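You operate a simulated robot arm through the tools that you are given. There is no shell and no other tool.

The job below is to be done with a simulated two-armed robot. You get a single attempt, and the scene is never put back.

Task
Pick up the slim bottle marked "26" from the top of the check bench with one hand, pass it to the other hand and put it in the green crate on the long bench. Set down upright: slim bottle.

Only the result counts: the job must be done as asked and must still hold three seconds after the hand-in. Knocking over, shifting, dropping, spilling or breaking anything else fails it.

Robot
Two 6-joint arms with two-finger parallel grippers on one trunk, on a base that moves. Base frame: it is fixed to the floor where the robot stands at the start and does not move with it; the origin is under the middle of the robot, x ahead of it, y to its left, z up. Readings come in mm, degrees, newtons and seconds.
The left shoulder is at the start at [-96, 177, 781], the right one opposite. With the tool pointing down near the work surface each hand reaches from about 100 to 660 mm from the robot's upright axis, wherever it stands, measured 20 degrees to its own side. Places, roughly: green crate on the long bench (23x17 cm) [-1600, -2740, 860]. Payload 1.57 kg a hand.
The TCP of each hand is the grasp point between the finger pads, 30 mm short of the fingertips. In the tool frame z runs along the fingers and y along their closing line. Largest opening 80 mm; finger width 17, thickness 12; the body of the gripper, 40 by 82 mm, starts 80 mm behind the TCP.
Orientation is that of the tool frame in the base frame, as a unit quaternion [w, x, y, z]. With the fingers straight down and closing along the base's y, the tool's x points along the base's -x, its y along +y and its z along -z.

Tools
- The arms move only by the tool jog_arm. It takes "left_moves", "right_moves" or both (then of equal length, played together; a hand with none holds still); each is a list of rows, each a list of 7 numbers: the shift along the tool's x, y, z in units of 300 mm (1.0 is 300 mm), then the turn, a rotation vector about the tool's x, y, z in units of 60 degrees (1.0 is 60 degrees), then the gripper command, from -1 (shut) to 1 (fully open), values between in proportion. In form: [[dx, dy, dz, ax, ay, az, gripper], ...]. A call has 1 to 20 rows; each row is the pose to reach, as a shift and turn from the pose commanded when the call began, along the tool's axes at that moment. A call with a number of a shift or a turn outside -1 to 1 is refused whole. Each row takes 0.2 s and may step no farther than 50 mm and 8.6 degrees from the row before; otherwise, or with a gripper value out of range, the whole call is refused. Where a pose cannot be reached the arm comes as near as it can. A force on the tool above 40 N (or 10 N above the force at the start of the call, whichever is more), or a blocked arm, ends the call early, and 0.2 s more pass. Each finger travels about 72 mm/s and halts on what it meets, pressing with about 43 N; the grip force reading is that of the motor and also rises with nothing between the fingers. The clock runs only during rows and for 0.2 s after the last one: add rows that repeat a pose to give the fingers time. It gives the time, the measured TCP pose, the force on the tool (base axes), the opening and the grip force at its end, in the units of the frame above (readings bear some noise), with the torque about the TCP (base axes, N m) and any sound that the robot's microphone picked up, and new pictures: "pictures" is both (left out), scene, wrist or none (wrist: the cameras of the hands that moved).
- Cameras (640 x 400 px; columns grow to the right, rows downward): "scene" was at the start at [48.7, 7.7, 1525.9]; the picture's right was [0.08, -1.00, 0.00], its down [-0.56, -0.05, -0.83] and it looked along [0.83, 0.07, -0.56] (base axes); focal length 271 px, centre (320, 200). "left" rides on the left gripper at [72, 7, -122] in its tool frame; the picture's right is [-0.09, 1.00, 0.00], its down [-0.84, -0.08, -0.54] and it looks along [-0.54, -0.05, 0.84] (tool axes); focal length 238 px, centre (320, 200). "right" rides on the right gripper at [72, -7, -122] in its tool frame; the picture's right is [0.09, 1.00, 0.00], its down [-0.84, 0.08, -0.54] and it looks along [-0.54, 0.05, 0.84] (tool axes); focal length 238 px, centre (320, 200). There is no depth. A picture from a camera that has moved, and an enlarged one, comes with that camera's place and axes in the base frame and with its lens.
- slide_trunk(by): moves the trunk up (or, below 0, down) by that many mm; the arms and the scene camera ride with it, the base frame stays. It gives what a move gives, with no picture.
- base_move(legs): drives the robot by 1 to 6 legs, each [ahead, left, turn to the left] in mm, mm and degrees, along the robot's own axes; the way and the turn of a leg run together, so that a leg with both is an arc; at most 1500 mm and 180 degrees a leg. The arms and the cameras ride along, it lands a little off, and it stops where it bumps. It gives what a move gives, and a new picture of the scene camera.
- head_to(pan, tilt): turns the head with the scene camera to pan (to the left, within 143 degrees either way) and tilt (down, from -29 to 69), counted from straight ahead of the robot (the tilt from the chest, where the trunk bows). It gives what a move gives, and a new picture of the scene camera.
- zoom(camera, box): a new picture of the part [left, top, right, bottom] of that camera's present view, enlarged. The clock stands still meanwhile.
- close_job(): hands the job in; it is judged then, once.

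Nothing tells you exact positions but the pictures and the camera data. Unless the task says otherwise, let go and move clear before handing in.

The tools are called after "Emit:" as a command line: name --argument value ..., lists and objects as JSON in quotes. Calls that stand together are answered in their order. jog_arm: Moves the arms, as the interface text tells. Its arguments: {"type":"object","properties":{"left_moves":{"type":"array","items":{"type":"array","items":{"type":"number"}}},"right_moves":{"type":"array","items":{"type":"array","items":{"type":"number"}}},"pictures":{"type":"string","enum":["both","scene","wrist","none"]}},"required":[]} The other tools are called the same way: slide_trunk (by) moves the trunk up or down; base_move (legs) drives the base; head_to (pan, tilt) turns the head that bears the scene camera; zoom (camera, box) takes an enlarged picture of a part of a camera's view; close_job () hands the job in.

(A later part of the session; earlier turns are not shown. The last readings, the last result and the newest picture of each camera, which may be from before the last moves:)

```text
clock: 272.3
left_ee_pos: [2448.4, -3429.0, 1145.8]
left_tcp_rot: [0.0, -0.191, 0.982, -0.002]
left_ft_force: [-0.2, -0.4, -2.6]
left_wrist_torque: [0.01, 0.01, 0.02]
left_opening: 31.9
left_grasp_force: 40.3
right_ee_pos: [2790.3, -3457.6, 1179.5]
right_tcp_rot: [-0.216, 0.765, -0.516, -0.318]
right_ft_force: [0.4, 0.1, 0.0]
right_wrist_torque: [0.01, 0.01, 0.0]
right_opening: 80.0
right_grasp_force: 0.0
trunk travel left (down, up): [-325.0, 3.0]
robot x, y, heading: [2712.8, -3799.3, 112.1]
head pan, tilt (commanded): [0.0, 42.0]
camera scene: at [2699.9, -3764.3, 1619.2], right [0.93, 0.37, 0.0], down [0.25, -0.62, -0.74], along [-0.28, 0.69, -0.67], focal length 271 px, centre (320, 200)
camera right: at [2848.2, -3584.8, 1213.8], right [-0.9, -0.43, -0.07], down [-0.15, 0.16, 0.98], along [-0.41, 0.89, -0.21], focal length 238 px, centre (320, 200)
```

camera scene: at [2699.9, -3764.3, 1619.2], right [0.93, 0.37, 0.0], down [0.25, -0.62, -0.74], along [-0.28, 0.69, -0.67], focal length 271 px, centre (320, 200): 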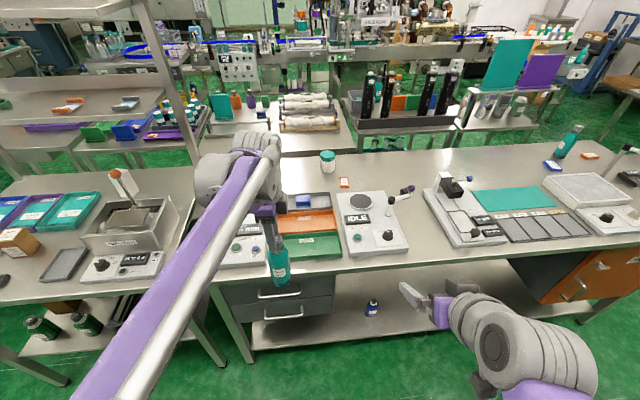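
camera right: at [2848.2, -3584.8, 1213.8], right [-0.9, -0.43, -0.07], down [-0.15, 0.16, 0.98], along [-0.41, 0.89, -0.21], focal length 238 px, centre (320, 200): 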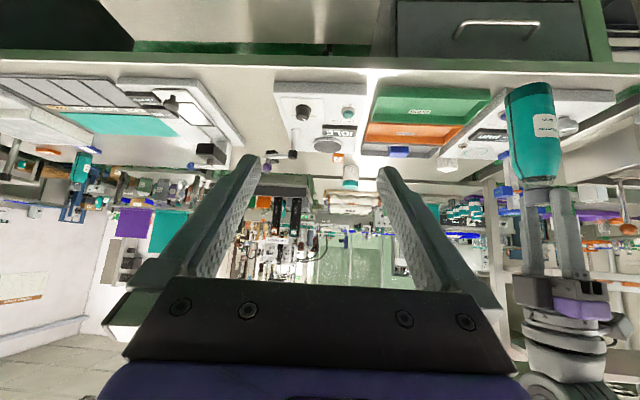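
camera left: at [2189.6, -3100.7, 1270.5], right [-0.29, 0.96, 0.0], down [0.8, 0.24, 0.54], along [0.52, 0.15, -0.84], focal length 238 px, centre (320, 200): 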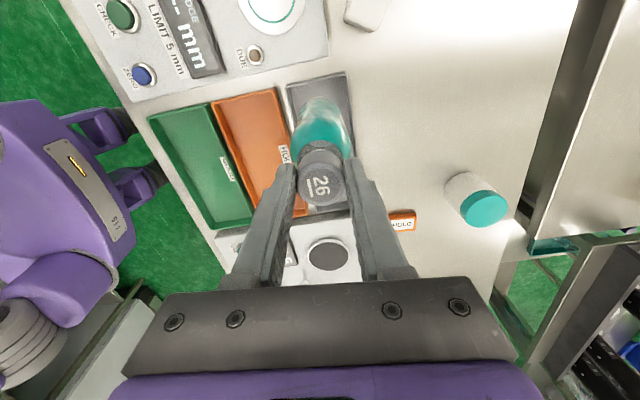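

Emit:
jog_arm --left_moves '[[-0.1, -0.01, 0, 0, 0, 0, -1], [-0.2, -0.02, 0, 0, 0, 0, -1], [-0.3, -0.03, 0, 0, 0, 0, -1], [-0.4, -0.042, 0, 0, 0, 0, -1], [-0.486, -0.042, 0, 0, 0, 0, -1]]' --pictures "both"

Emit:
zoom --camera "right" --box '[0, 0, 640, 400]'

```text
clock: 273.5
left_ee_pos: [2589.6, -3384.8, 1147.0]
left_tcp_rot: [-0.001, -0.19, 0.982, -0.001]
left_ft_force: [0.3, 0.3, -3.3]
left_wrist_torque: [-0.06, -0.01, 0.0]
left_opening: 31.5
left_grasp_force: 40.5
right_ee_pos: [2790.7, -3458.0, 1180.5]
right_tcp_rot: [-0.214, 0.766, -0.516, -0.318]
right_ft_force: [-0.2, 0.5, 0.1]
right_wrist_torque: [-0.01, 0.01, 0.01]
right_opening: 80.0
right_grasp_force: 0.1
trunk travel left (down, up): [-325.0, 3.0]
robot x, y, heading: [2714.3, -3797.1, 112.0]
head pan, tilt (commanded): [0.0, 42.0]
camera scene: at [2700.2, -3762.2, 1619.2], right [0.93, 0.37, 0.0], down [0.25, -0.62, -0.74], along [-0.28, 0.69, -0.67], focal length 271 px, centre (320, 200)
camera left: at [2519.9, -3405.9, 1270.8], right [-0.29, 0.96, 0.0], down [0.8, 0.24, 0.54], along [0.52, 0.15, -0.84], focal length 238 px, centre (320, 200)
```

scene: 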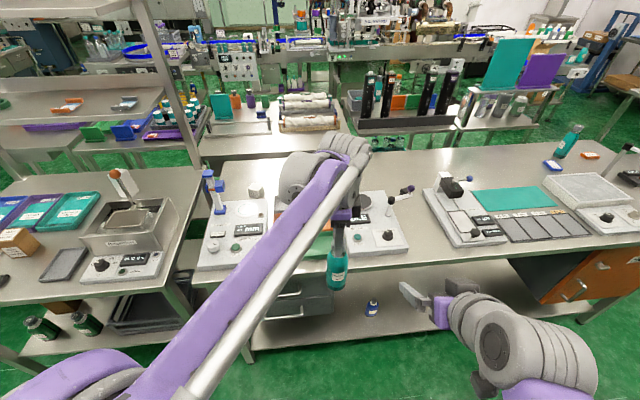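
left: 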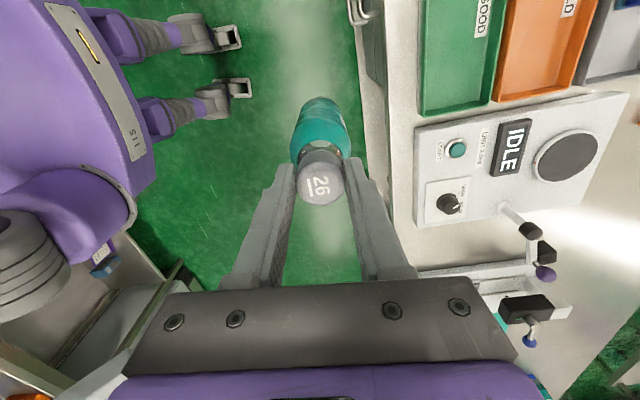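

```text
1.00 times, centred on (320, 200) of right (not enlarged: the box is as wide or as high as the picture)
camera zoom: at [2848.3, -3583.1, 1214.1], right [-0.9, -0.43, -0.07], down [-0.15, 0.16, 0.97], along [-0.41, 0.89, -0.21], focal length 238 px, centre (320, 200)
```

zoom: 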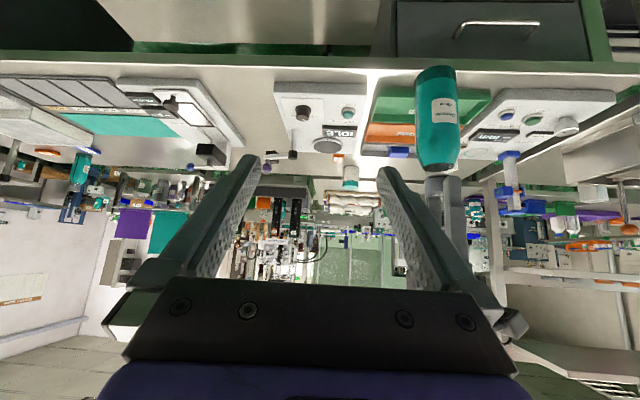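

Emit:
jog_arm --right_moves '[[-0.012, 0.106, 0.0, 0, 0, 0, 1], [-0.025, 0.212, 0.03, 0, 0, 0, 1], [-0.038, 0.318, 0.07, 0, 0, 0, 1], [-0.05, 0.424, 0.12, 0, 0, 0, 1], [-0.06, 0.5, 0.17, 0, 0, 0, 1], [-0.063, 0.53, 0.2, 0, 0, 0, 1]]' --pictures "both"

```text
clock: 274.9
left_ee_pos: [2589.2, -3384.0, 1148.4]
left_tcp_rot: [0.0, -0.191, 0.982, -0.001]
left_ft_force: [-0.9, -1.2, -3.0]
left_wrist_torque: [0.03, -0.01, -0.01]
left_opening: 32.0
left_grasp_force: 40.3
right_ee_pos: [2620.1, -3465.2, 1151.4]
right_tcp_rot: [-0.215, 0.766, -0.517, -0.317]
right_ft_force: [-0.1, -0.2, 0.0]
right_wrist_torque: [0.03, 0.0, 0.0]
right_opening: 79.9
right_grasp_force: 0.1
trunk travel left (down, up): [-325.0, 3.0]
robot x, y, heading: [2714.5, -3798.5, 112.1]
head pan, tilt (commanded): [0.0, 42.0]
camera scene: at [2699.5, -3762.6, 1619.2], right [0.93, 0.37, 0.0], down [0.25, -0.62, -0.74], along [-0.28, 0.69, -0.67], focal length 271 px, centre (320, 200)
camera right: at [2678.1, -3590.4, 1186.2], right [-0.9, -0.43, -0.07], down [-0.15, 0.16, 0.97], along [-0.41, 0.89, -0.21], focal length 238 px, centre (320, 200)
```

scene: 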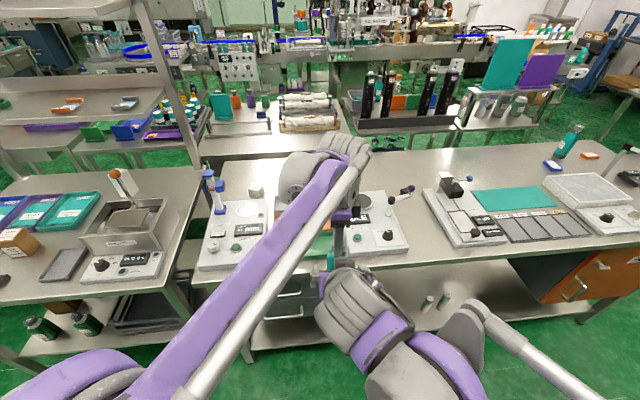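
right: 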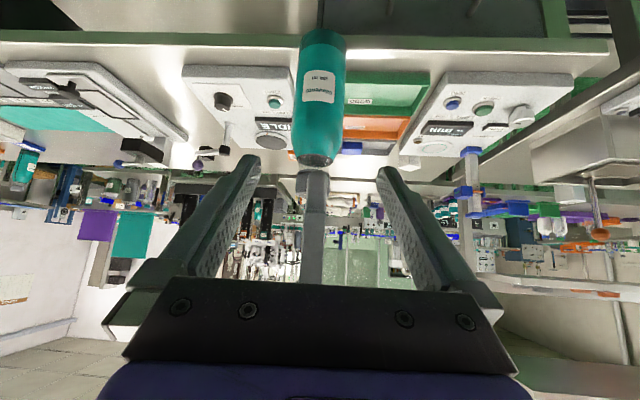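

Emit:
zoom --camera "right" --box '[260, 20, 380, 240]'

```text
1.82 times, centred on (320, 130) of right
camera zoom: at [2678.1, -3590.4, 1186.2], right [-0.9, -0.43, -0.07], down [-0.15, 0.16, 0.97], along [-0.41, 0.89, -0.21], focal length 433 px, centre (320, 327)
```

zoom: 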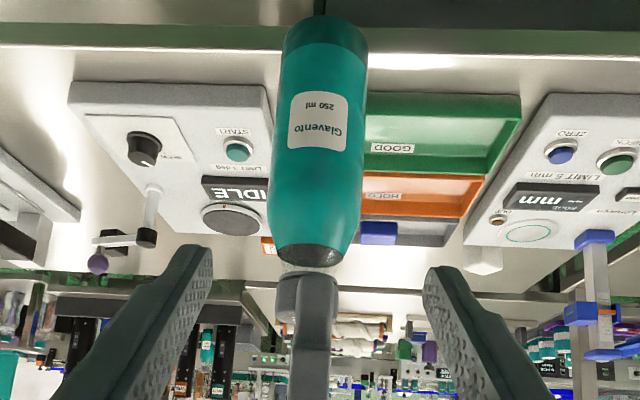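

Emit:
jog_arm --right_moves '[[0.029, -0.019, 0.05, 0, 0, 0, 1], [0.029, -0.019, 0.12, 0, 0, 0, 1], [0.029, -0.019, 0.2, 0, 0, 0, 1], [0.029, -0.019, 0.28, 0, 0, 0, 1], [0.029, -0.019, 0.36, 0, 0, 0, 1]]' --pictures "both"

```text
clock: 276.1
left_ee_pos: [2588.5, -3384.9, 1146.5]
left_tcp_rot: [0.001, -0.191, 0.982, -0.001]
left_ft_force: [0.2, 1.2, -2.8]
left_wrist_torque: [0.0, -0.01, -0.02]
left_opening: 31.7
left_grasp_force: 40.5
right_ee_pos: [2601.2, -3399.4, 1068.3]
right_tcp_rot: [-0.215, 0.766, -0.517, -0.317]
right_ft_force: [-0.3, -0.1, 0.1]
right_wrist_torque: [0.0, 0.02, -0.01]
right_opening: 80.0
right_grasp_force: 0.0
trunk travel left (down, up): [-325.0, 3.0]
robot x, y, heading: [2714.2, -3801.7, 112.0]
head pan, tilt (commanded): [0.0, 42.0]
camera scene: at [2698.9, -3761.9, 1619.2], right [0.93, 0.37, 0.0], down [0.25, -0.62, -0.74], along [-0.28, 0.69, -0.67], focal length 271 px, centre (320, 200)
camera right: at [2658.3, -3524.1, 1103.1], right [-0.9, -0.43, -0.07], down [-0.15, 0.16, 0.97], along [-0.41, 0.89, -0.21], focal length 238 px, centre (320, 200)
```

scene: 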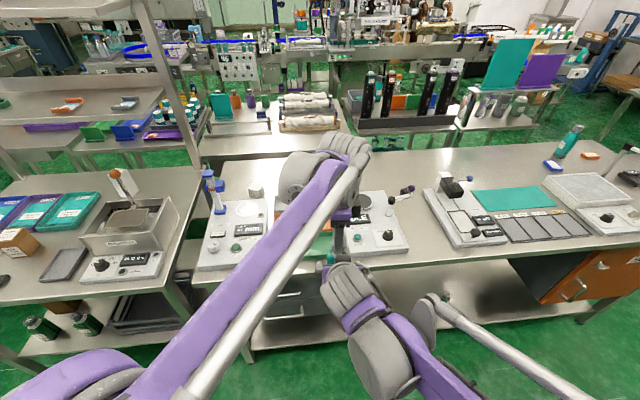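
right: 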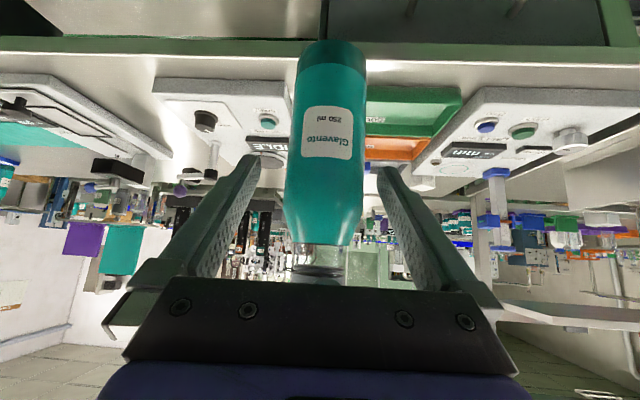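

Emit:
jog_arm --right_moves '[[0, 0.01, 0.04, 0, 0, 0, 1], [0, 0.01, 0.077, 0, 0, 0, 1]]' --pictures "wrist"

```text
clock: 276.7
left_ee_pos: [2588.0, -3385.0, 1147.3]
left_tcp_rot: [0.0, -0.191, 0.982, -0.001]
left_ft_force: [-0.5, 0.1, -2.7]
left_wrist_torque: [0.0, 0.0, -0.02]
left_opening: 31.9
left_grasp_force: 40.2
right_ee_pos: [2593.4, -3385.0, 1053.1]
right_tcp_rot: [-0.215, 0.765, -0.516, -0.319]
right_ft_force: [-0.1, 0.9, 0.1]
right_wrist_torque: [0.01, 0.0, 0.03]
right_opening: 80.0
right_grasp_force: 0.2
trunk travel left (down, up): [-325.0, 3.0]
robot x, y, heading: [2711.5, -3800.9, 111.8]
head pan, tilt (commanded): [0.0, 42.0]
camera right: at [2650.3, -3509.6, 1087.1], right [-0.9, -0.43, -0.07], down [-0.15, 0.16, 0.97], along [-0.41, 0.89, -0.21], focal length 238 px, centre (320, 200)
```

right: 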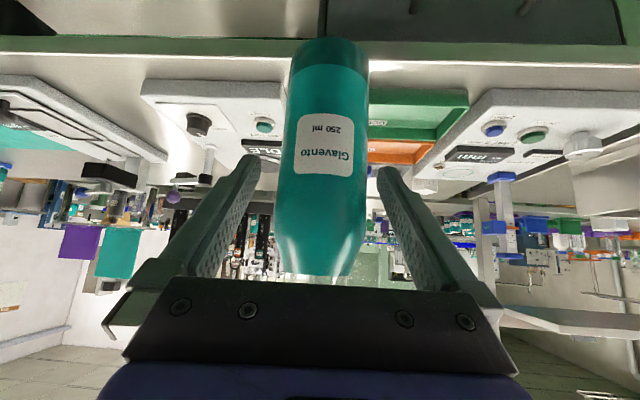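

Emit:
jog_arm --right_moves '[[0, 0.004, 0, 0, 0, 0, 0.6], [0, 0.004, 0, 0, 0, 0, 0.3], [0, 0.004, 0, 0, 0, 0, 0], [0, 0.004, 0, 0, 0, 0, -0.5], [0, 0.004, 0, 0, 0, 0, -1], [0, 0.004, 0, 0, 0, 0, -1], [0, 0.004, 0, 0, 0, 0, -1]]' --pictures "wrist"

```text
clock: 278.3
left_ee_pos: [2588.4, -3384.7, 1147.2]
left_tcp_rot: [0.0, -0.191, 0.982, -0.001]
left_ft_force: [4.2, 0.9, -0.5]
left_wrist_torque: [0.11, -0.33, 0.22]
left_opening: 31.7
left_grasp_force: 40.1
right_ee_pos: [2592.7, -3384.8, 1052.0]
right_tcp_rot: [-0.214, 0.766, -0.517, -0.317]
right_ft_force: [-5.0, -1.1, 0.1]
right_wrist_torque: [-0.04, -0.05, -0.27]
right_opening: 50.8
right_grasp_force: 43.2
trunk travel left (down, up): [-325.0, 3.0]
robot x, y, heading: [2713.9, -3802.6, 111.8]
head pan, tilt (commanded): [0.0, 42.0]
camera right: at [2649.6, -3510.4, 1087.3], right [-0.9, -0.43, -0.07], down [-0.15, 0.16, 0.97], along [-0.41, 0.89, -0.21], focal length 238 px, centre (320, 200)
```

right: 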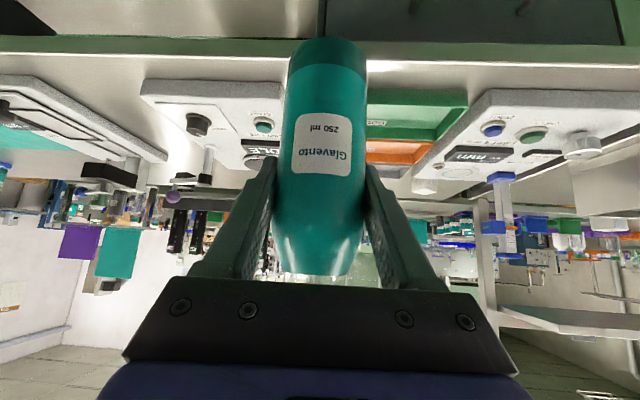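

Both hands hold the bottle. I'll open the left gripper partly and lift it clear of the cap.

Emit:
jog_arm --left_moves '[[0, 0, 0, 0, 0, 0, 0.1], [0, 0, 0, 0, 0, 0, 0.15], [0, 0, -0.05, 0, 0, 0, 0.15], [0, 0, -0.12, 0, 0, 0, 0.15], [0, 0, -0.2, 0, 0, 0, 0.15], [0.05, 0, -0.25, 0, 0, 0, 0.3]]' --pictures "both"

```text
clock: 279.7
left_ee_pos: [2573.7, -3390.9, 1222.5]
left_tcp_rot: [0.0, -0.191, 0.982, -0.001]
left_ft_force: [0.7, 0.5, -0.8]
left_wrist_torque: [0.0, -0.03, 0.01]
left_opening: 51.9
left_grasp_force: 0.0
right_ee_pos: [2592.3, -3384.1, 1051.5]
right_tcp_rot: [-0.216, 0.765, -0.517, -0.317]
right_ft_force: [0.5, -0.8, 0.4]
right_wrist_torque: [-0.02, 0.01, -0.02]
right_opening: 50.7
right_grasp_force: 43.0
trunk travel left (down, up): [-325.0, 3.0]
robot x, y, heading: [2712.2, -3801.7, 112.2]
head pan, tilt (commanded): [0.0, 42.0]
camera scene: at [2699.1, -3763.2, 1619.2], right [0.93, 0.37, 0.0], down [0.25, -0.62, -0.74], along [-0.28, 0.69, -0.67], focal length 271 px, centre (320, 200)
camera left: at [2504.6, -3413.0, 1346.2], right [-0.29, 0.96, 0.0], down [0.8, 0.24, 0.54], along [0.52, 0.15, -0.84], focal length 238 px, centre (320, 200)
```

scene: 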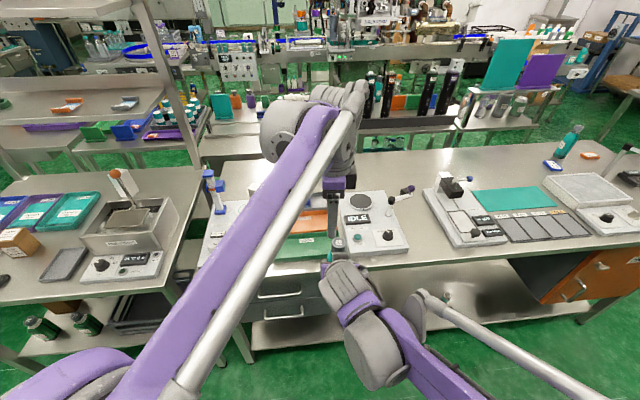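
left: 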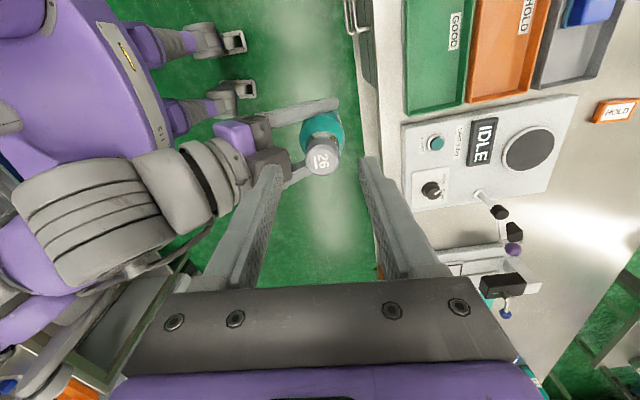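

Emit:
jog_arm --left_moves '[[0.14, 0, 0, 0, 0, 0, 0.3], [0.28, 0, 0, 0, 0, 0, 0.3], [0.42, 0, 0, 0, 0, 0, 0.3], [0.56, 0, 0, 0, 0, 0, 0.3], [0.7, 0, 0, 0, 0, 0, 0.3]]' --pictures "both"

```text
clock: 280.9
left_ee_pos: [2381.4, -3472.8, 1220.6]
left_tcp_rot: [0.0, -0.192, 0.981, -0.001]
left_ft_force: [-0.4, 0.8, 0.6]
left_wrist_torque: [-0.03, -0.01, 0.0]
left_opening: 52.0
left_grasp_force: 0.0
right_ee_pos: [2591.9, -3385.6, 1052.2]
right_tcp_rot: [-0.214, 0.766, -0.516, -0.318]
right_ft_force: [-0.2, 0.2, -0.1]
right_wrist_torque: [0.0, -0.01, -0.04]
right_opening: 50.8
right_grasp_force: 42.5
trunk travel left (down, up): [-325.0, 3.0]
robot x, y, heading: [2714.3, -3799.9, 112.0]
head pan, tilt (commanded): [0.0, 42.0]
camera scene: at [2698.9, -3763.0, 1619.2], right [0.93, 0.37, 0.0], down [0.25, -0.62, -0.74], along [-0.28, 0.69, -0.67], focal length 271 px, centre (320, 200)
camera left: at [2311.2, -3493.4, 1344.8], right [-0.29, 0.96, 0.0], down [0.8, 0.24, 0.54], along [0.52, 0.15, -0.84], focal length 238 px, centre (320, 200)
```

scene: 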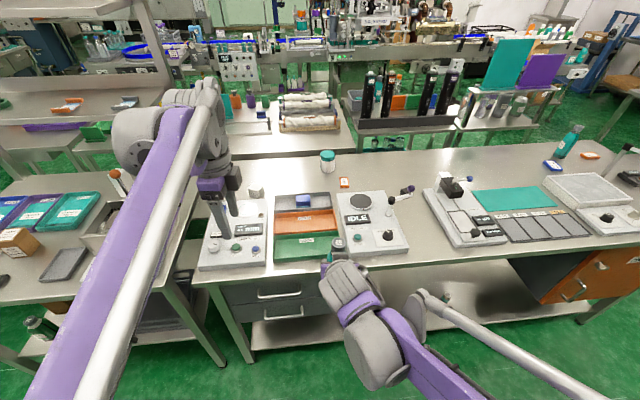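
left: 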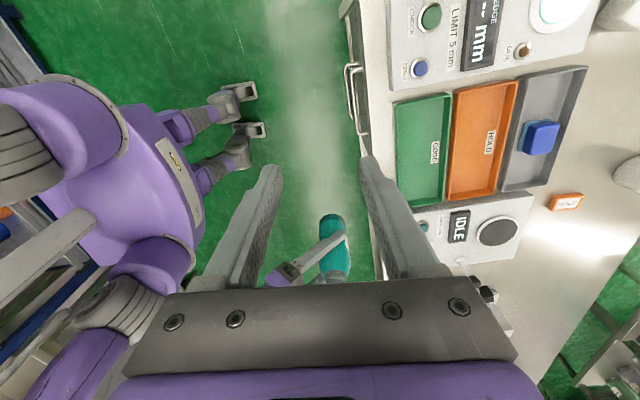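

Emit:
zoom --camera "right" --box '[0, 0, 640, 400]'

Emit:
zoom --camera "left" --box '[260, 190, 400, 300]'

Emit:
zoom --camera "scene" --box '[300, 220, 400, 300]'

```text
1.00 times, centred on (320, 200) of right (not enlarged: the box is as wide or as high as the picture)
camera zoom: at [2649.2, -3510.5, 1087.3], right [-0.9, -0.43, -0.07], down [-0.15, 0.16, 0.97], along [-0.41, 0.89, -0.21], focal length 238 px, centre (320, 200)
```

zoom: 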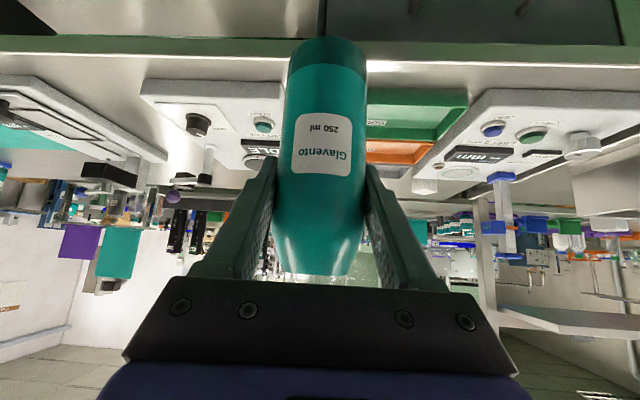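

```text
3.64 times, centred on (330, 245) of left
camera zoom: at [2311.2, -3493.4, 1344.8], right [-0.29, 0.96, 0.0], down [0.8, 0.24, 0.54], along [0.52, 0.15, -0.84], focal length 867 px, centre (284, 36)
```

zoom: 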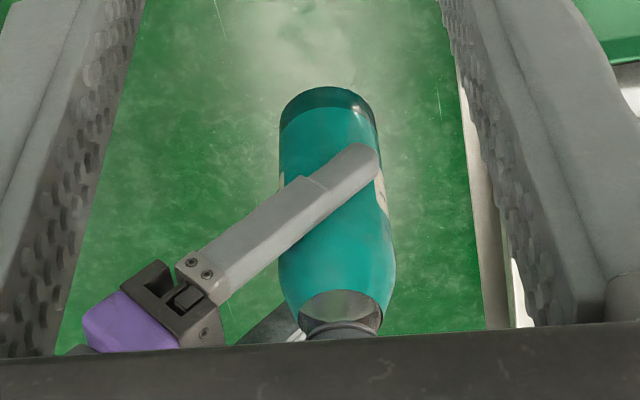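

```text
5.00 times, centred on (350, 260) of scene
camera zoom: at [2698.9, -3763.0, 1619.2], right [0.93, 0.37, 0.0], down [0.25, -0.62, -0.74], along [-0.28, 0.69, -0.67], focal length 1356 px, centre (170, -100)
```

zoom: 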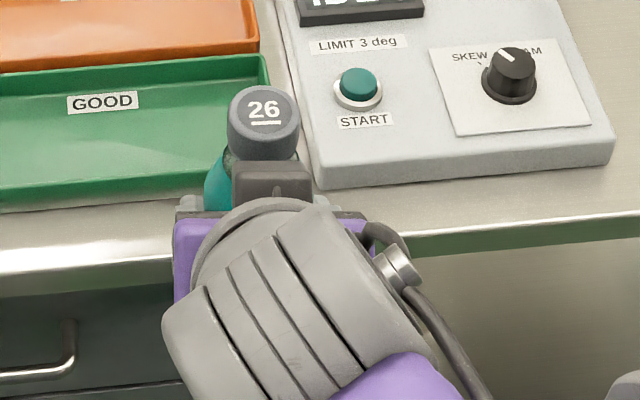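

The slim bottle "26" is now held only by the right hand. I'll raise it and draw it in for the drive to the long bench.

Emit:
jog_arm --right_moves '[[-0.02, -0.03, -0.1, 0, 0, 0, -1], [-0.04, -0.07, -0.2, 0, 0, 0, -1], [-0.06, -0.12, -0.3, 0, 0, 0, -1], [-0.08, -0.17, -0.4, 0, 0, 0, -1], [-0.1, -0.22, -0.5, 0, 0, 0, -1], [-0.118, -0.267, -0.589, 0, 0, 0, -1]]' --pictures "both"

```text
clock: 282.3
left_ee_pos: [2381.6, -3471.6, 1222.0]
left_tcp_rot: [0.0, -0.19, 0.982, 0.0]
left_ft_force: [-0.2, -0.1, 0.1]
left_wrist_torque: [0.01, 0.01, -0.04]
left_opening: 51.6
left_grasp_force: 0.0
right_ee_pos: [2703.6, -3449.4, 1203.0]
right_tcp_rot: [-0.215, 0.766, -0.517, -0.317]
right_ft_force: [0.0, -0.1, -3.4]
right_wrist_torque: [0.02, -0.01, -0.03]
right_opening: 50.9
right_grasp_force: 42.6
trunk travel left (down, up): [-325.0, 3.0]
robot x, y, heading: [2713.4, -3801.3, 111.9]
head pan, tilt (commanded): [0.0, 42.0]
camera scene: at [2700.2, -3763.5, 1619.2], right [0.93, 0.37, 0.0], down [0.25, -0.62, -0.74], along [-0.28, 0.69, -0.67], focal length 271 px, centre (320, 200)
camera right: at [2761.6, -3574.9, 1237.9], right [-0.9, -0.43, -0.07], down [-0.15, 0.16, 0.97], along [-0.41, 0.89, -0.21], focal length 238 px, centre (320, 200)
```

scene: 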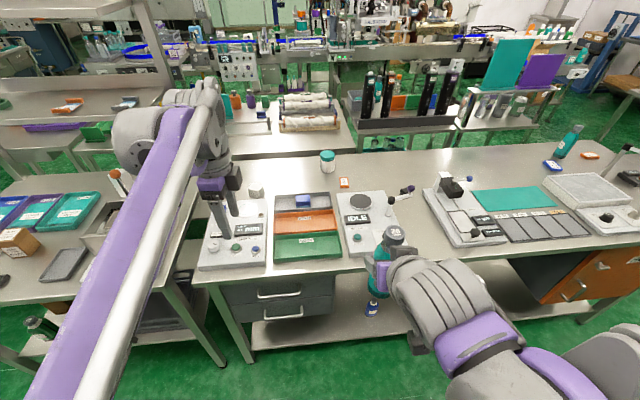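
right: 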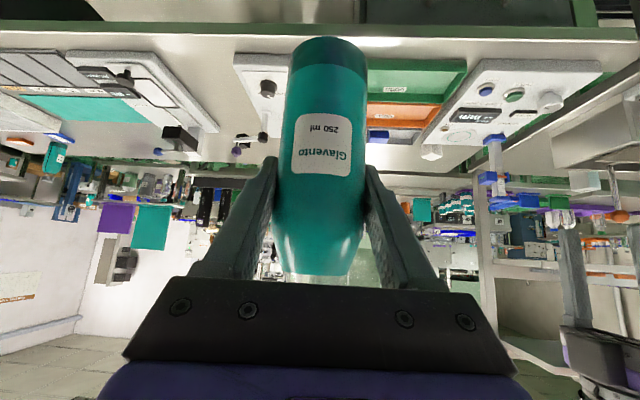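

Weight reads about 3 N in the right hand, so the bottle is secure. Now I'll drive back along the aisle the way I came.

Emit:
base_move --legs '[[0, -1000, 0], [0, -1000, 0]]'

Emit:
head_to --pan 0 --tilt 35

```text
clock: 300.2
left_ee_pos: [4261.2, -2729.7, 1222.0]
left_tcp_rot: [0.0, -0.184, 0.983, -0.001]
left_ft_force: [0.1, 0.7, -0.8]
left_wrist_torque: [-0.01, -0.01, 0.02]
left_opening: 52.0
left_grasp_force: 0.0
right_ee_pos: [4584.1, -2712.0, 1203.6]
right_tcp_rot: [-0.216, 0.762, -0.522, -0.316]
right_ft_force: [-0.1, -0.3, -2.1]
right_wrist_torque: [0.01, 0.04, 0.02]
right_opening: 51.1
right_grasp_force: 42.7
trunk travel left (down, up): [-325.0, 3.0]
robot x, y, heading: [4587.6, -3064.4, 111.3]
head pan, tilt (commanded): [0.0, 42.0]
camera scene: at [4575.8, -3026.0, 1619.2], right [0.93, 0.36, 0.0], down [0.24, -0.62, -0.74], along [-0.27, 0.69, -0.67], focal length 271 px, centre (320, 200)
```

scene: 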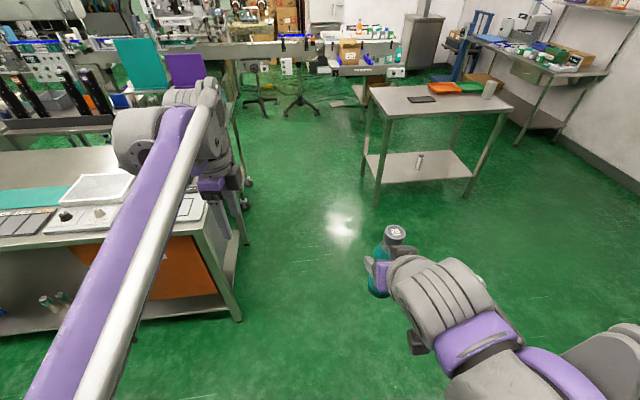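

```text
clock: 300.9
left_ee_pos: [4261.5, -2730.2, 1222.3]
left_tcp_rot: [0.0, -0.183, 0.983, -0.001]
left_ft_force: [-1.4, -0.9, -0.8]
left_wrist_torque: [-0.01, 0.0, 0.01]
left_opening: 52.0
left_grasp_force: 0.0
right_ee_pos: [4584.5, -2712.3, 1203.0]
right_tcp_rot: [-0.216, 0.762, -0.522, -0.315]
right_ft_force: [-0.5, -0.4, -3.5]
right_wrist_torque: [0.03, 0.01, 0.04]
right_opening: 51.1
right_grasp_force: 43.0
trunk travel left (down, up): [-325.0, 3.0]
robot x, y, heading: [4590.7, -3064.6, 111.2]
head pan, tilt (commanded): [0.0, 35.0]
camera scene: at [4574.3, -3021.8, 1629.7], right [0.93, 0.36, 0.0], down [0.21, -0.54, -0.82], along [-0.3, 0.76, -0.57], focal length 271 px, centre (320, 200)
```

scene: 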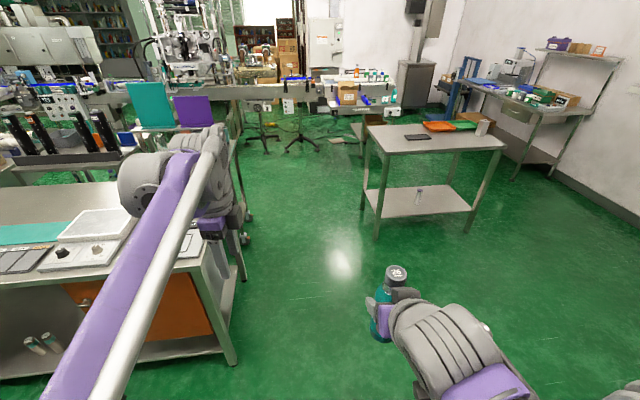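

Emit:
base_move --legs '[[1300, 0, 1.3], [1400, 0, 0]]'

Emit:
head_to --pan 70 --tilt 30

```text
clock: 313.7
left_ee_pos: [3317.4, -261.2, 1221.6]
left_tcp_rot: [0.0, -0.183, 0.983, -0.001]
left_ft_force: [0.3, -1.1, -0.1]
left_wrist_torque: [-0.01, 0.0, -0.02]
left_opening: 52.0
left_grasp_force: 0.1
right_ee_pos: [3639.8, -244.3, 1203.2]
right_tcp_rot: [-0.217, 0.762, -0.523, -0.315]
right_ft_force: [-0.7, -0.3, -1.9]
right_wrist_torque: [0.0, -0.04, -0.01]
right_opening: 51.1
right_grasp_force: 42.9
trunk travel left (down, up): [-325.0, 3.0]
robot x, y, heading: [3645.0, -597.3, 110.8]
head pan, tilt (commanded): [0.0, 35.0]
camera scene: at [3628.8, -553.6, 1629.7], right [0.93, 0.36, 0.0], down [0.21, -0.54, -0.82], along [-0.29, 0.76, -0.57], focal length 271 px, centre (320, 200)
```

scene: 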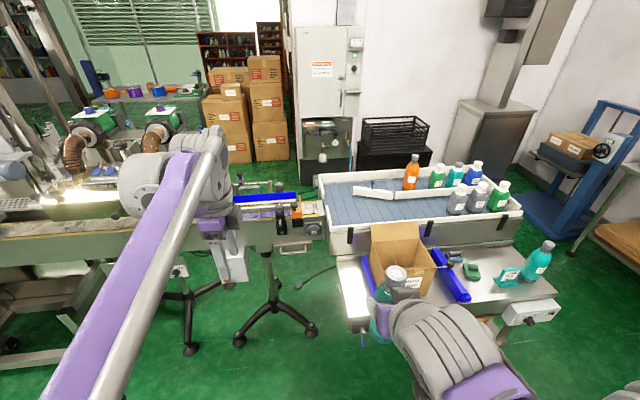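

```text
clock: 315.1
left_ee_pos: [3317.0, -261.5, 1221.8]
left_tcp_rot: [0.0, -0.182, 0.983, -0.001]
left_ft_force: [0.1, -1.0, -0.1]
left_wrist_torque: [-0.02, 0.04, 0.01]
left_opening: 52.2
left_grasp_force: 0.2
right_ee_pos: [3639.8, -243.2, 1202.8]
right_tcp_rot: [-0.217, 0.761, -0.524, -0.314]
right_ft_force: [-0.2, 1.2, -2.7]
right_wrist_torque: [0.02, 0.02, 0.01]
right_opening: 50.8
right_grasp_force: 42.5
trunk travel left (down, up): [-325.0, 3.0]
robot x, y, heading: [3645.2, -595.1, 111.1]
head pan, tilt (commanded): [70.0, 30.0]
camera scene: at [3569.9, -637.2, 1637.5], right [-0.02, 1.0, 0.0], down [0.5, 0.01, -0.87], along [-0.87, -0.02, -0.5], focal length 271 px, centre (320, 200)
```

scene: 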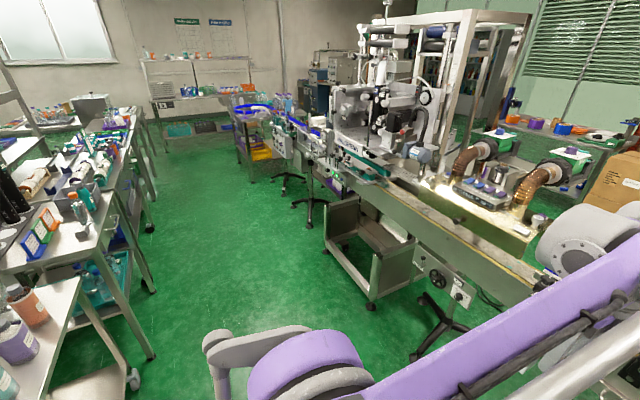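

Now I'll turn to face down the lane and drive toward the long bench.

Emit:
base_move --legs '[[0, 0, 91.5], [1500, 0, 0]]'

Emit:
head_to --pan 0 --tilt 30

```text
clock: 326.5
left_ee_pos: [1918.2, -1486.0, 1221.9]
left_tcp_rot: [-0.002, 0.828, -0.561, 0.001]
left_ft_force: [0.3, -0.1, 0.9]
left_wrist_torque: [-0.01, 0.03, 0.0]
left_opening: 52.0
left_grasp_force: 0.1
right_ee_pos: [1897.8, -1163.9, 1204.1]
right_tcp_rot: [0.071, 0.907, 0.173, -0.376]
right_ft_force: [-0.4, -0.2, -2.2]
right_wrist_torque: [0.01, 0.02, 0.03]
right_opening: 50.8
right_grasp_force: 42.8
trunk travel left (down, up): [-325.0, 3.0]
robot x, y, heading: [2244.6, -1153.1, -158.3]
head pan, tilt (commanded): [70.0, 30.0]
camera scene: at [2292.4, -1230.1, 1637.5], right [-1.0, -0.03, 0.0], down [-0.02, 0.5, -0.87], along [0.03, -0.87, -0.5], focal length 271 px, centre (320, 200)
```

scene: 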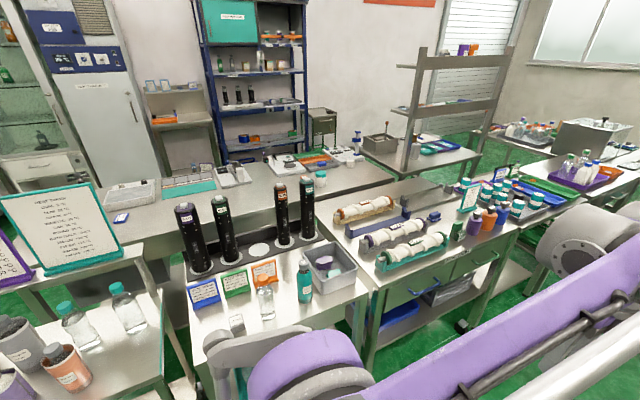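

```text
clock: 327.9
left_ee_pos: [1918.7, -1487.3, 1221.3]
left_tcp_rot: [0.0, 0.828, -0.561, 0.0]
left_ft_force: [-0.4, 0.6, 0.2]
left_wrist_torque: [-0.01, 0.02, 0.01]
left_opening: 51.9
left_grasp_force: 0.1
right_ee_pos: [1897.1, -1165.3, 1202.3]
right_tcp_rot: [0.071, 0.908, 0.173, -0.376]
right_ft_force: [0.3, 0.6, -3.1]
right_wrist_torque: [0.0, 0.0, -0.04]
right_opening: 51.0
right_grasp_force: 43.1
trunk travel left (down, up): [-325.0, 3.0]
robot x, y, heading: [2248.9, -1155.5, -158.5]
head pan, tilt (commanded): [0.0, 30.0]
camera scene: at [2205.5, -1173.3, 1637.5], right [-0.37, 0.93, 0.0], down [0.46, 0.19, -0.87], along [-0.8, -0.32, -0.5], focal length 271 px, centre (320, 200)
```

scene: 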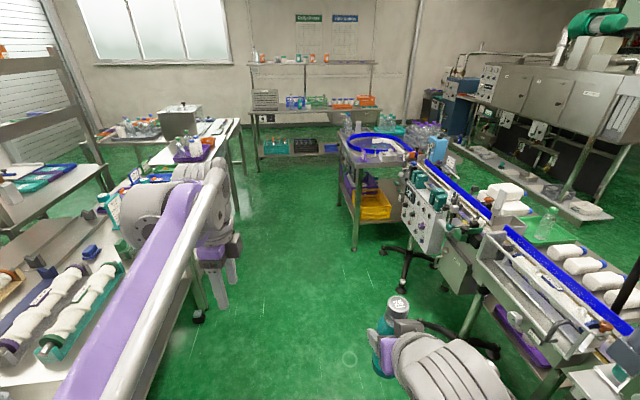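

Emit:
base_move --legs '[[1500, 150, 1], [950, 230, 0]]'

Emit:
head_to --pan 10 --tilt 40

```text
refused: leg 1 is longer than a leg can be; nothing moved
```

```text
clock: 328.6
left_ee_pos: [1918.5, -1487.9, 1221.6]
left_tcp_rot: [-0.002, 0.828, -0.561, 0.0]
left_ft_force: [-0.3, 0.5, -0.1]
left_wrist_torque: [-0.02, 0.01, 0.0]
left_opening: 52.1
left_grasp_force: 0.0
right_ee_pos: [1897.3, -1165.0, 1202.7]
right_tcp_rot: [0.072, 0.907, 0.174, -0.376]
right_ft_force: [-0.2, 0.8, -2.3]
right_wrist_torque: [0.03, 0.03, 0.0]
right_opening: 51.1
right_grasp_force: 42.8
trunk travel left (down, up): [-325.0, 3.0]
robot x, y, heading: [2246.4, -1156.5, -158.3]
head pan, tilt (commanded): [10.0, 40.0]
camera scene: at [2217.1, -1184.4, 1622.2], right [-0.53, 0.85, 0.0], down [0.55, 0.34, -0.77], along [-0.65, -0.4, -0.64], focal length 271 px, centre (320, 200)
```

scene: 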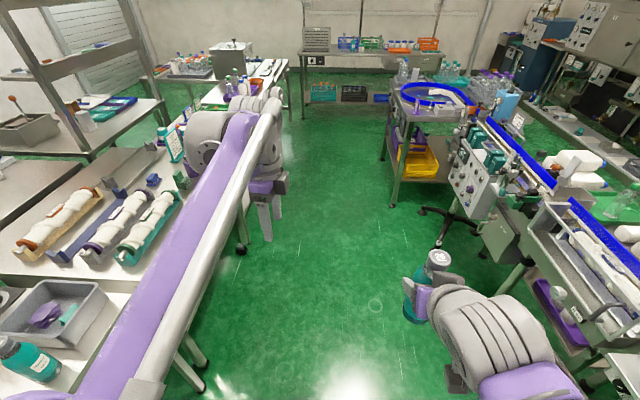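

Emit:
base_move --legs '[[1400, 130, 1], [1000, 230, 0]]'

Emit:
head_to --pan 0 --tilt 35

```text
clock: 340.4
left_ee_pos: [-144.5, -2739.1, 1221.4]
left_tcp_rot: [0.0, 0.833, -0.554, 0.001]
left_ft_force: [0.4, 0.2, 0.4]
left_wrist_torque: [-0.01, 0.01, -0.02]
left_opening: 51.8
left_grasp_force: 0.1
right_ee_pos: [-172.2, -2415.8, 1202.5]
right_tcp_rot: [0.075, 0.906, 0.181, -0.375]
right_ft_force: [-0.4, -0.1, -3.5]
right_wrist_torque: [0.03, -0.02, -0.04]
right_opening: 50.8
right_grasp_force: 43.4
trunk travel left (down, up): [-325.0, 3.0]
robot x, y, heading: [179.4, -2399.3, -157.1]
head pan, tilt (commanded): [10.0, 40.0]
camera scene: at [148.2, -2430.0, 1622.1], right [-0.54, 0.84, 0.0], down [0.54, 0.35, -0.77], along [-0.64, -0.41, -0.64], focal length 271 px, centre (320, 200)
```

scene: 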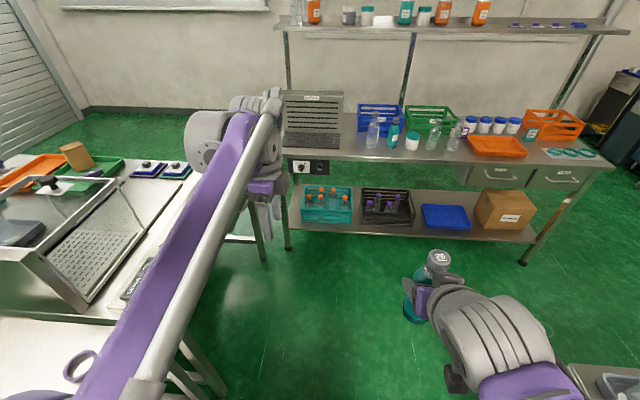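

```text
clock: 341.2
left_ee_pos: [-147.0, -2739.1, 1221.2]
left_tcp_rot: [-0.001, 0.833, -0.553, 0.001]
left_ft_force: [0.9, 0.3, -0.2]
left_wrist_torque: [-0.02, -0.03, -0.01]
left_opening: 51.9
left_grasp_force: 0.0
right_ee_pos: [-172.5, -2416.9, 1202.5]
right_tcp_rot: [0.074, 0.906, 0.181, -0.376]
right_ft_force: [0.2, -0.3, -2.8]
right_wrist_torque: [-0.01, -0.04, -0.01]
right_opening: 50.7
right_grasp_force: 42.7
trunk travel left (down, up): [-325.0, 3.0]
robot x, y, heading: [177.8, -2403.2, -157.5]
head pan, tilt (commanded): [0.0, 35.0]
camera scene: at [138.1, -2418.3, 1629.7], right [-0.39, 0.92, 0.0], down [0.53, 0.22, -0.82], along [-0.76, -0.32, -0.57], focal length 271 px, centre (320, 200)
```

scene: 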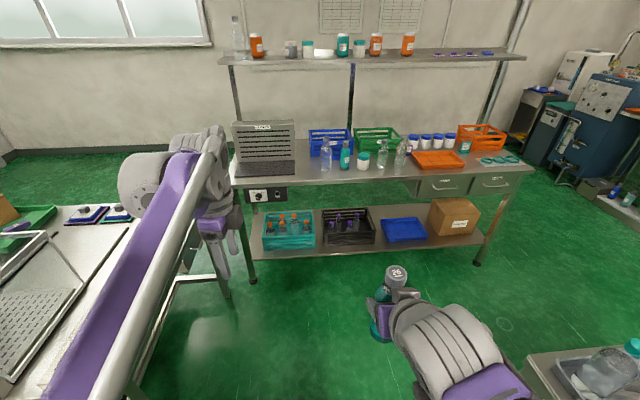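

I'm back in the lane facing the long bench, with the bottle held upright. I'll zoom in on the green crate area to measure it.

Emit:
zoom --camera "scene" --box '[300, 110, 460, 190]'

Emit:
zoom --camera "scene" --box '[345, 115, 415, 175]'

```text
4.00 times, centred on (380, 150) of scene
camera zoom: at [138.1, -2418.3, 1629.7], right [-0.39, 0.92, 0.0], down [0.53, 0.22, -0.82], along [-0.76, -0.32, -0.57], focal length 1085 px, centre (80, 400)
```

zoom: 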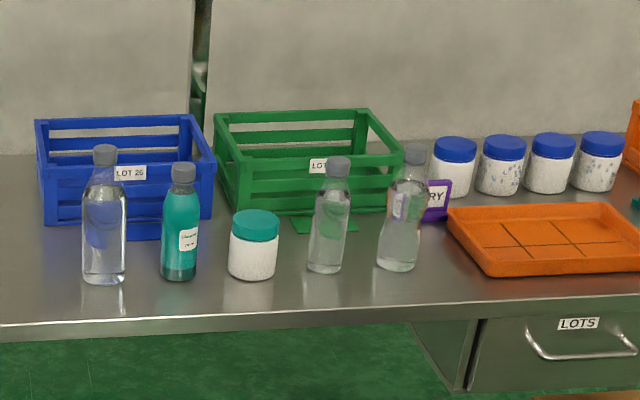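

```text
6.67 times, centred on (380, 145) of scene
camera zoom: at [138.1, -2418.3, 1629.7], right [-0.39, 0.92, 0.0], down [0.53, 0.22, -0.82], along [-0.76, -0.32, -0.57], focal length 1808 px, centre (-80, 567)
```

zoom: 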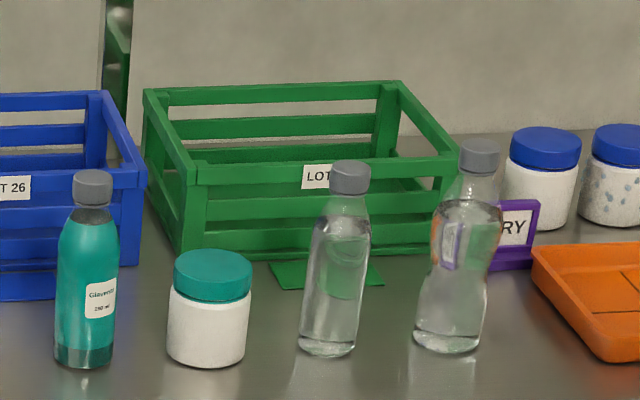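

Emit:
head_to --pan -45 --tilt 60

Emit:
zoom --camera "left" --box '[0, 0, 640, 400]'

```text
clock: 342.3
left_ee_pos: [-145.0, -2738.1, 1220.9]
left_tcp_rot: [-0.001, 0.833, -0.554, 0.001]
left_ft_force: [0.7, -0.5, 0.7]
left_wrist_torque: [0.01, 0.04, -0.04]
left_opening: 52.2
left_grasp_force: 0.0
right_ee_pos: [-171.4, -2415.9, 1202.6]
right_tcp_rot: [0.076, 0.906, 0.182, -0.375]
right_ft_force: [0.2, -0.3, -3.4]
right_wrist_torque: [0.02, 0.0, -0.01]
right_opening: 50.7
right_grasp_force: 42.5
trunk travel left (down, up): [-325.0, 3.0]
robot x, y, heading: [179.1, -2401.9, -157.3]
head pan, tilt (commanded): [-45.0, 60.0]
camera scene: at [157.7, -2358.9, 1595.5], right [0.38, 0.93, 0.0], down [0.8, -0.33, -0.5], along [-0.46, 0.19, -0.87], focal length 271 px, centre (320, 200)
```

scene: 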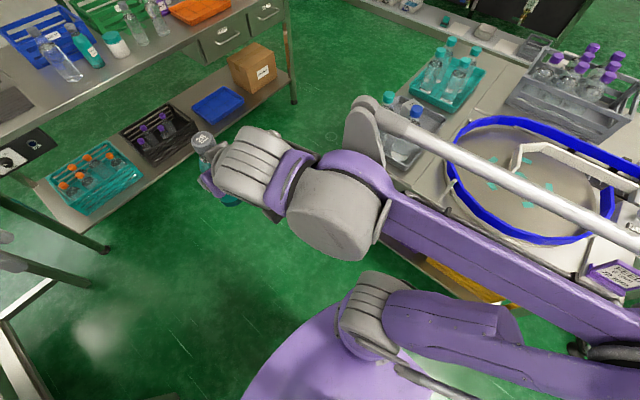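

```text
1.00 times, centred on (320, 200) of left (not enlarged: the box is as wide or as high as the picture)
camera zoom: at [-124.0, -2808.5, 1345.0], right [-0.95, -0.3, 0.0], down [-0.25, 0.8, 0.54], along [-0.16, 0.52, -0.84], focal length 238 px, centre (320, 200)
```

zoom: 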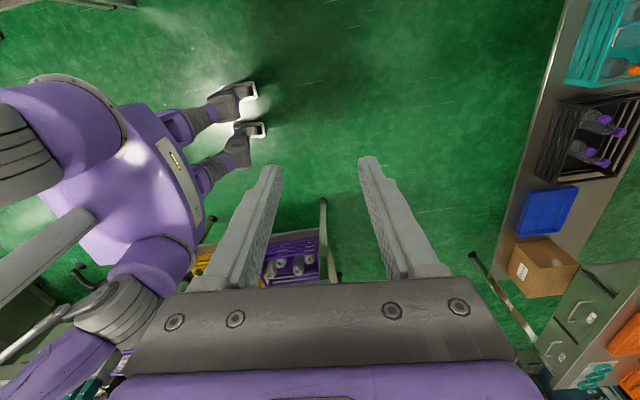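

To keep the forearm clear of the tall bottles on the long bench, I'll yaw the right hand about 38° so that it points ahead-left, keeping the bottle upright. I'll also pull the left hand back out of the way, all here in open space.

Emit:
jog_arm --left_moves '[[0.07, -0.07, 0, 0, 0, 0, 0.3], [0.14, -0.14, 0, 0, 0, 0, 0.3], [0.21, -0.21, 0, 0, 0, 0, 0.3], [0.28, -0.28, 0, 0, 0, 0, 0.3], [0.33, -0.36, 0, 0, 0, 0, 0.3], [0.33, -0.43, 0, 0, 0, 0, 0.3]]' --right_moves '[[-0.04, 0.068, 0.04, -0.075, 0, -0.075, -1], [-0.08, 0.136, 0.08, -0.15, 0, -0.15, -1], [-0.12, 0.204, 0.12, -0.224, 0, -0.224, -1], [-0.16, 0.272, 0.16, -0.299, 0, -0.299, -1], [-0.2, 0.34, 0.2, -0.373, 0, -0.373, -1], [-0.236, 0.407, 0.236, -0.448, 0, -0.448, -1]]' --pictures "both"

```text
clock: 343.7
left_ee_pos: [10.6, -2778.6, 1223.9]
left_tcp_rot: [0.0, 0.832, -0.554, 0.0]
left_ft_force: [0.2, -0.1, -0.7]
left_wrist_torque: [0.0, 0.01, 0.03]
left_opening: 51.9
left_grasp_force: 0.1
right_ee_pos: [-218.2, -2567.2, 1203.2]
right_tcp_rot: [0.193, 0.796, 0.468, -0.331]
right_ft_force: [0.6, -0.1, -2.9]
right_wrist_torque: [0.03, -0.02, -0.01]
right_opening: 50.7
right_grasp_force: 43.2
trunk travel left (down, up): [-325.0, 3.0]
robot x, y, heading: [179.0, -2402.2, -156.9]
head pan, tilt (commanded): [-45.0, 60.0]
camera scene: at [157.4, -2359.2, 1595.5], right [0.38, 0.93, 0.0], down [0.8, -0.33, -0.5], along [-0.46, 0.19, -0.87], focal length 271 px, centre (320, 200)
camera right: at [-157.2, -2445.2, 1237.9], right [0.9, -0.43, -0.07], down [-0.03, -0.22, 0.97], along [-0.43, -0.88, -0.21], focal length 238 px, centre (320, 200)
camera left: at [32.1, -2849.5, 1346.7], right [-0.95, -0.3, 0.0], down [-0.25, 0.8, 0.54], along [-0.16, 0.52, -0.84], focal length 238 px, centre (320, 200)
```

scene: 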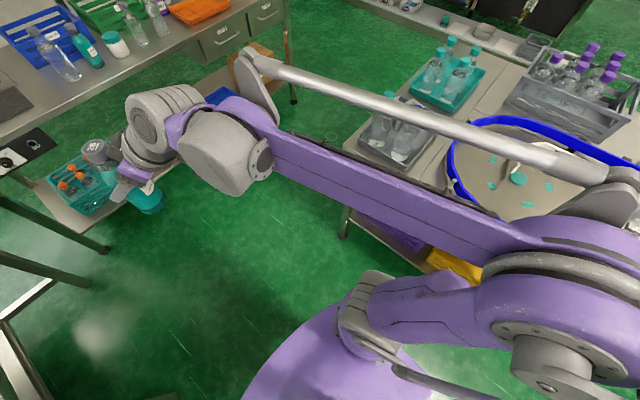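
right: 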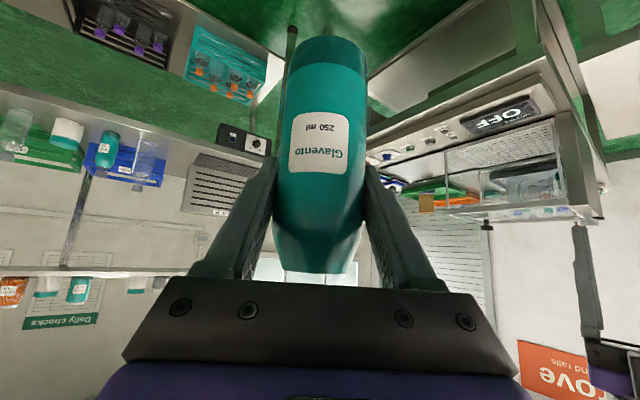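
left: 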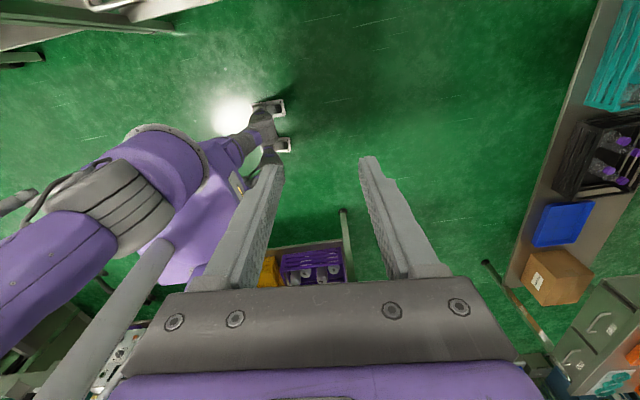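

Emit:
base_move --legs '[[700, 0, 0], [80, -600, 6]]'

Emit:
head_to --pan 0 --tilt 40

```text
clock: 352.9
left_ee_pos: [-914.5, -2554.2, 1223.2]
left_tcp_rot: [-0.001, 0.863, -0.505, 0.0]
left_ft_force: [-0.9, 0.8, 0.4]
left_wrist_torque: [0.02, -0.01, -0.01]
left_opening: 52.1
left_grasp_force: 0.1
right_ee_pos: [-1165.4, -2370.8, 1202.8]
right_tcp_rot: [0.212, 0.769, 0.512, -0.319]
right_ft_force: [-0.2, -0.6, -2.5]
right_wrist_torque: [0.0, 0.0, -0.01]
right_opening: 50.6
right_grasp_force: 43.1
trunk travel left (down, up): [-325.0, 3.0]
robot x, y, heading: [-793.9, -2161.2, -150.5]
head pan, tilt (commanded): [-45.0, 60.0]
camera scene: at [-816.1, -2120.7, 1595.4], right [0.27, 0.96, 0.0], down [0.83, -0.23, -0.5], along [-0.48, 0.14, -0.87], focal length 271 px, centre (320, 200)
```

scene: 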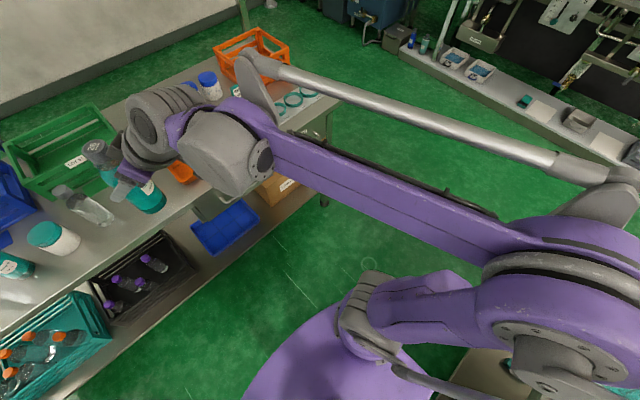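

```text
clock: 354.0
left_ee_pos: [-915.5, -2554.6, 1223.5]
left_tcp_rot: [0.0, 0.863, -0.506, 0.0]
left_ft_force: [0.6, 0.4, -0.8]
left_wrist_torque: [-0.03, -0.01, 0.01]
left_opening: 52.1
left_grasp_force: 0.1
right_ee_pos: [-1166.2, -2370.3, 1203.5]
right_tcp_rot: [0.213, 0.769, 0.512, -0.318]
right_ft_force: [-1.0, 0.2, -2.5]
right_wrist_torque: [-0.01, -0.02, -0.02]
right_opening: 50.8
right_grasp_force: 42.9
trunk travel left (down, up): [-325.0, 3.0]
robot x, y, heading: [-788.8, -2161.5, -150.7]
head pan, tilt (commanded): [0.0, 40.0]
camera scene: at [-826.2, -2180.2, 1622.1], right [-0.49, 0.87, 0.0], down [0.56, 0.31, -0.77], along [-0.67, -0.37, -0.64], focal length 271 px, centre (320, 200)
```

scene: 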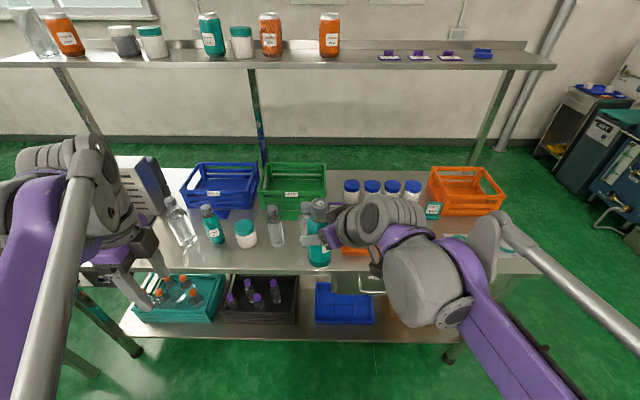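

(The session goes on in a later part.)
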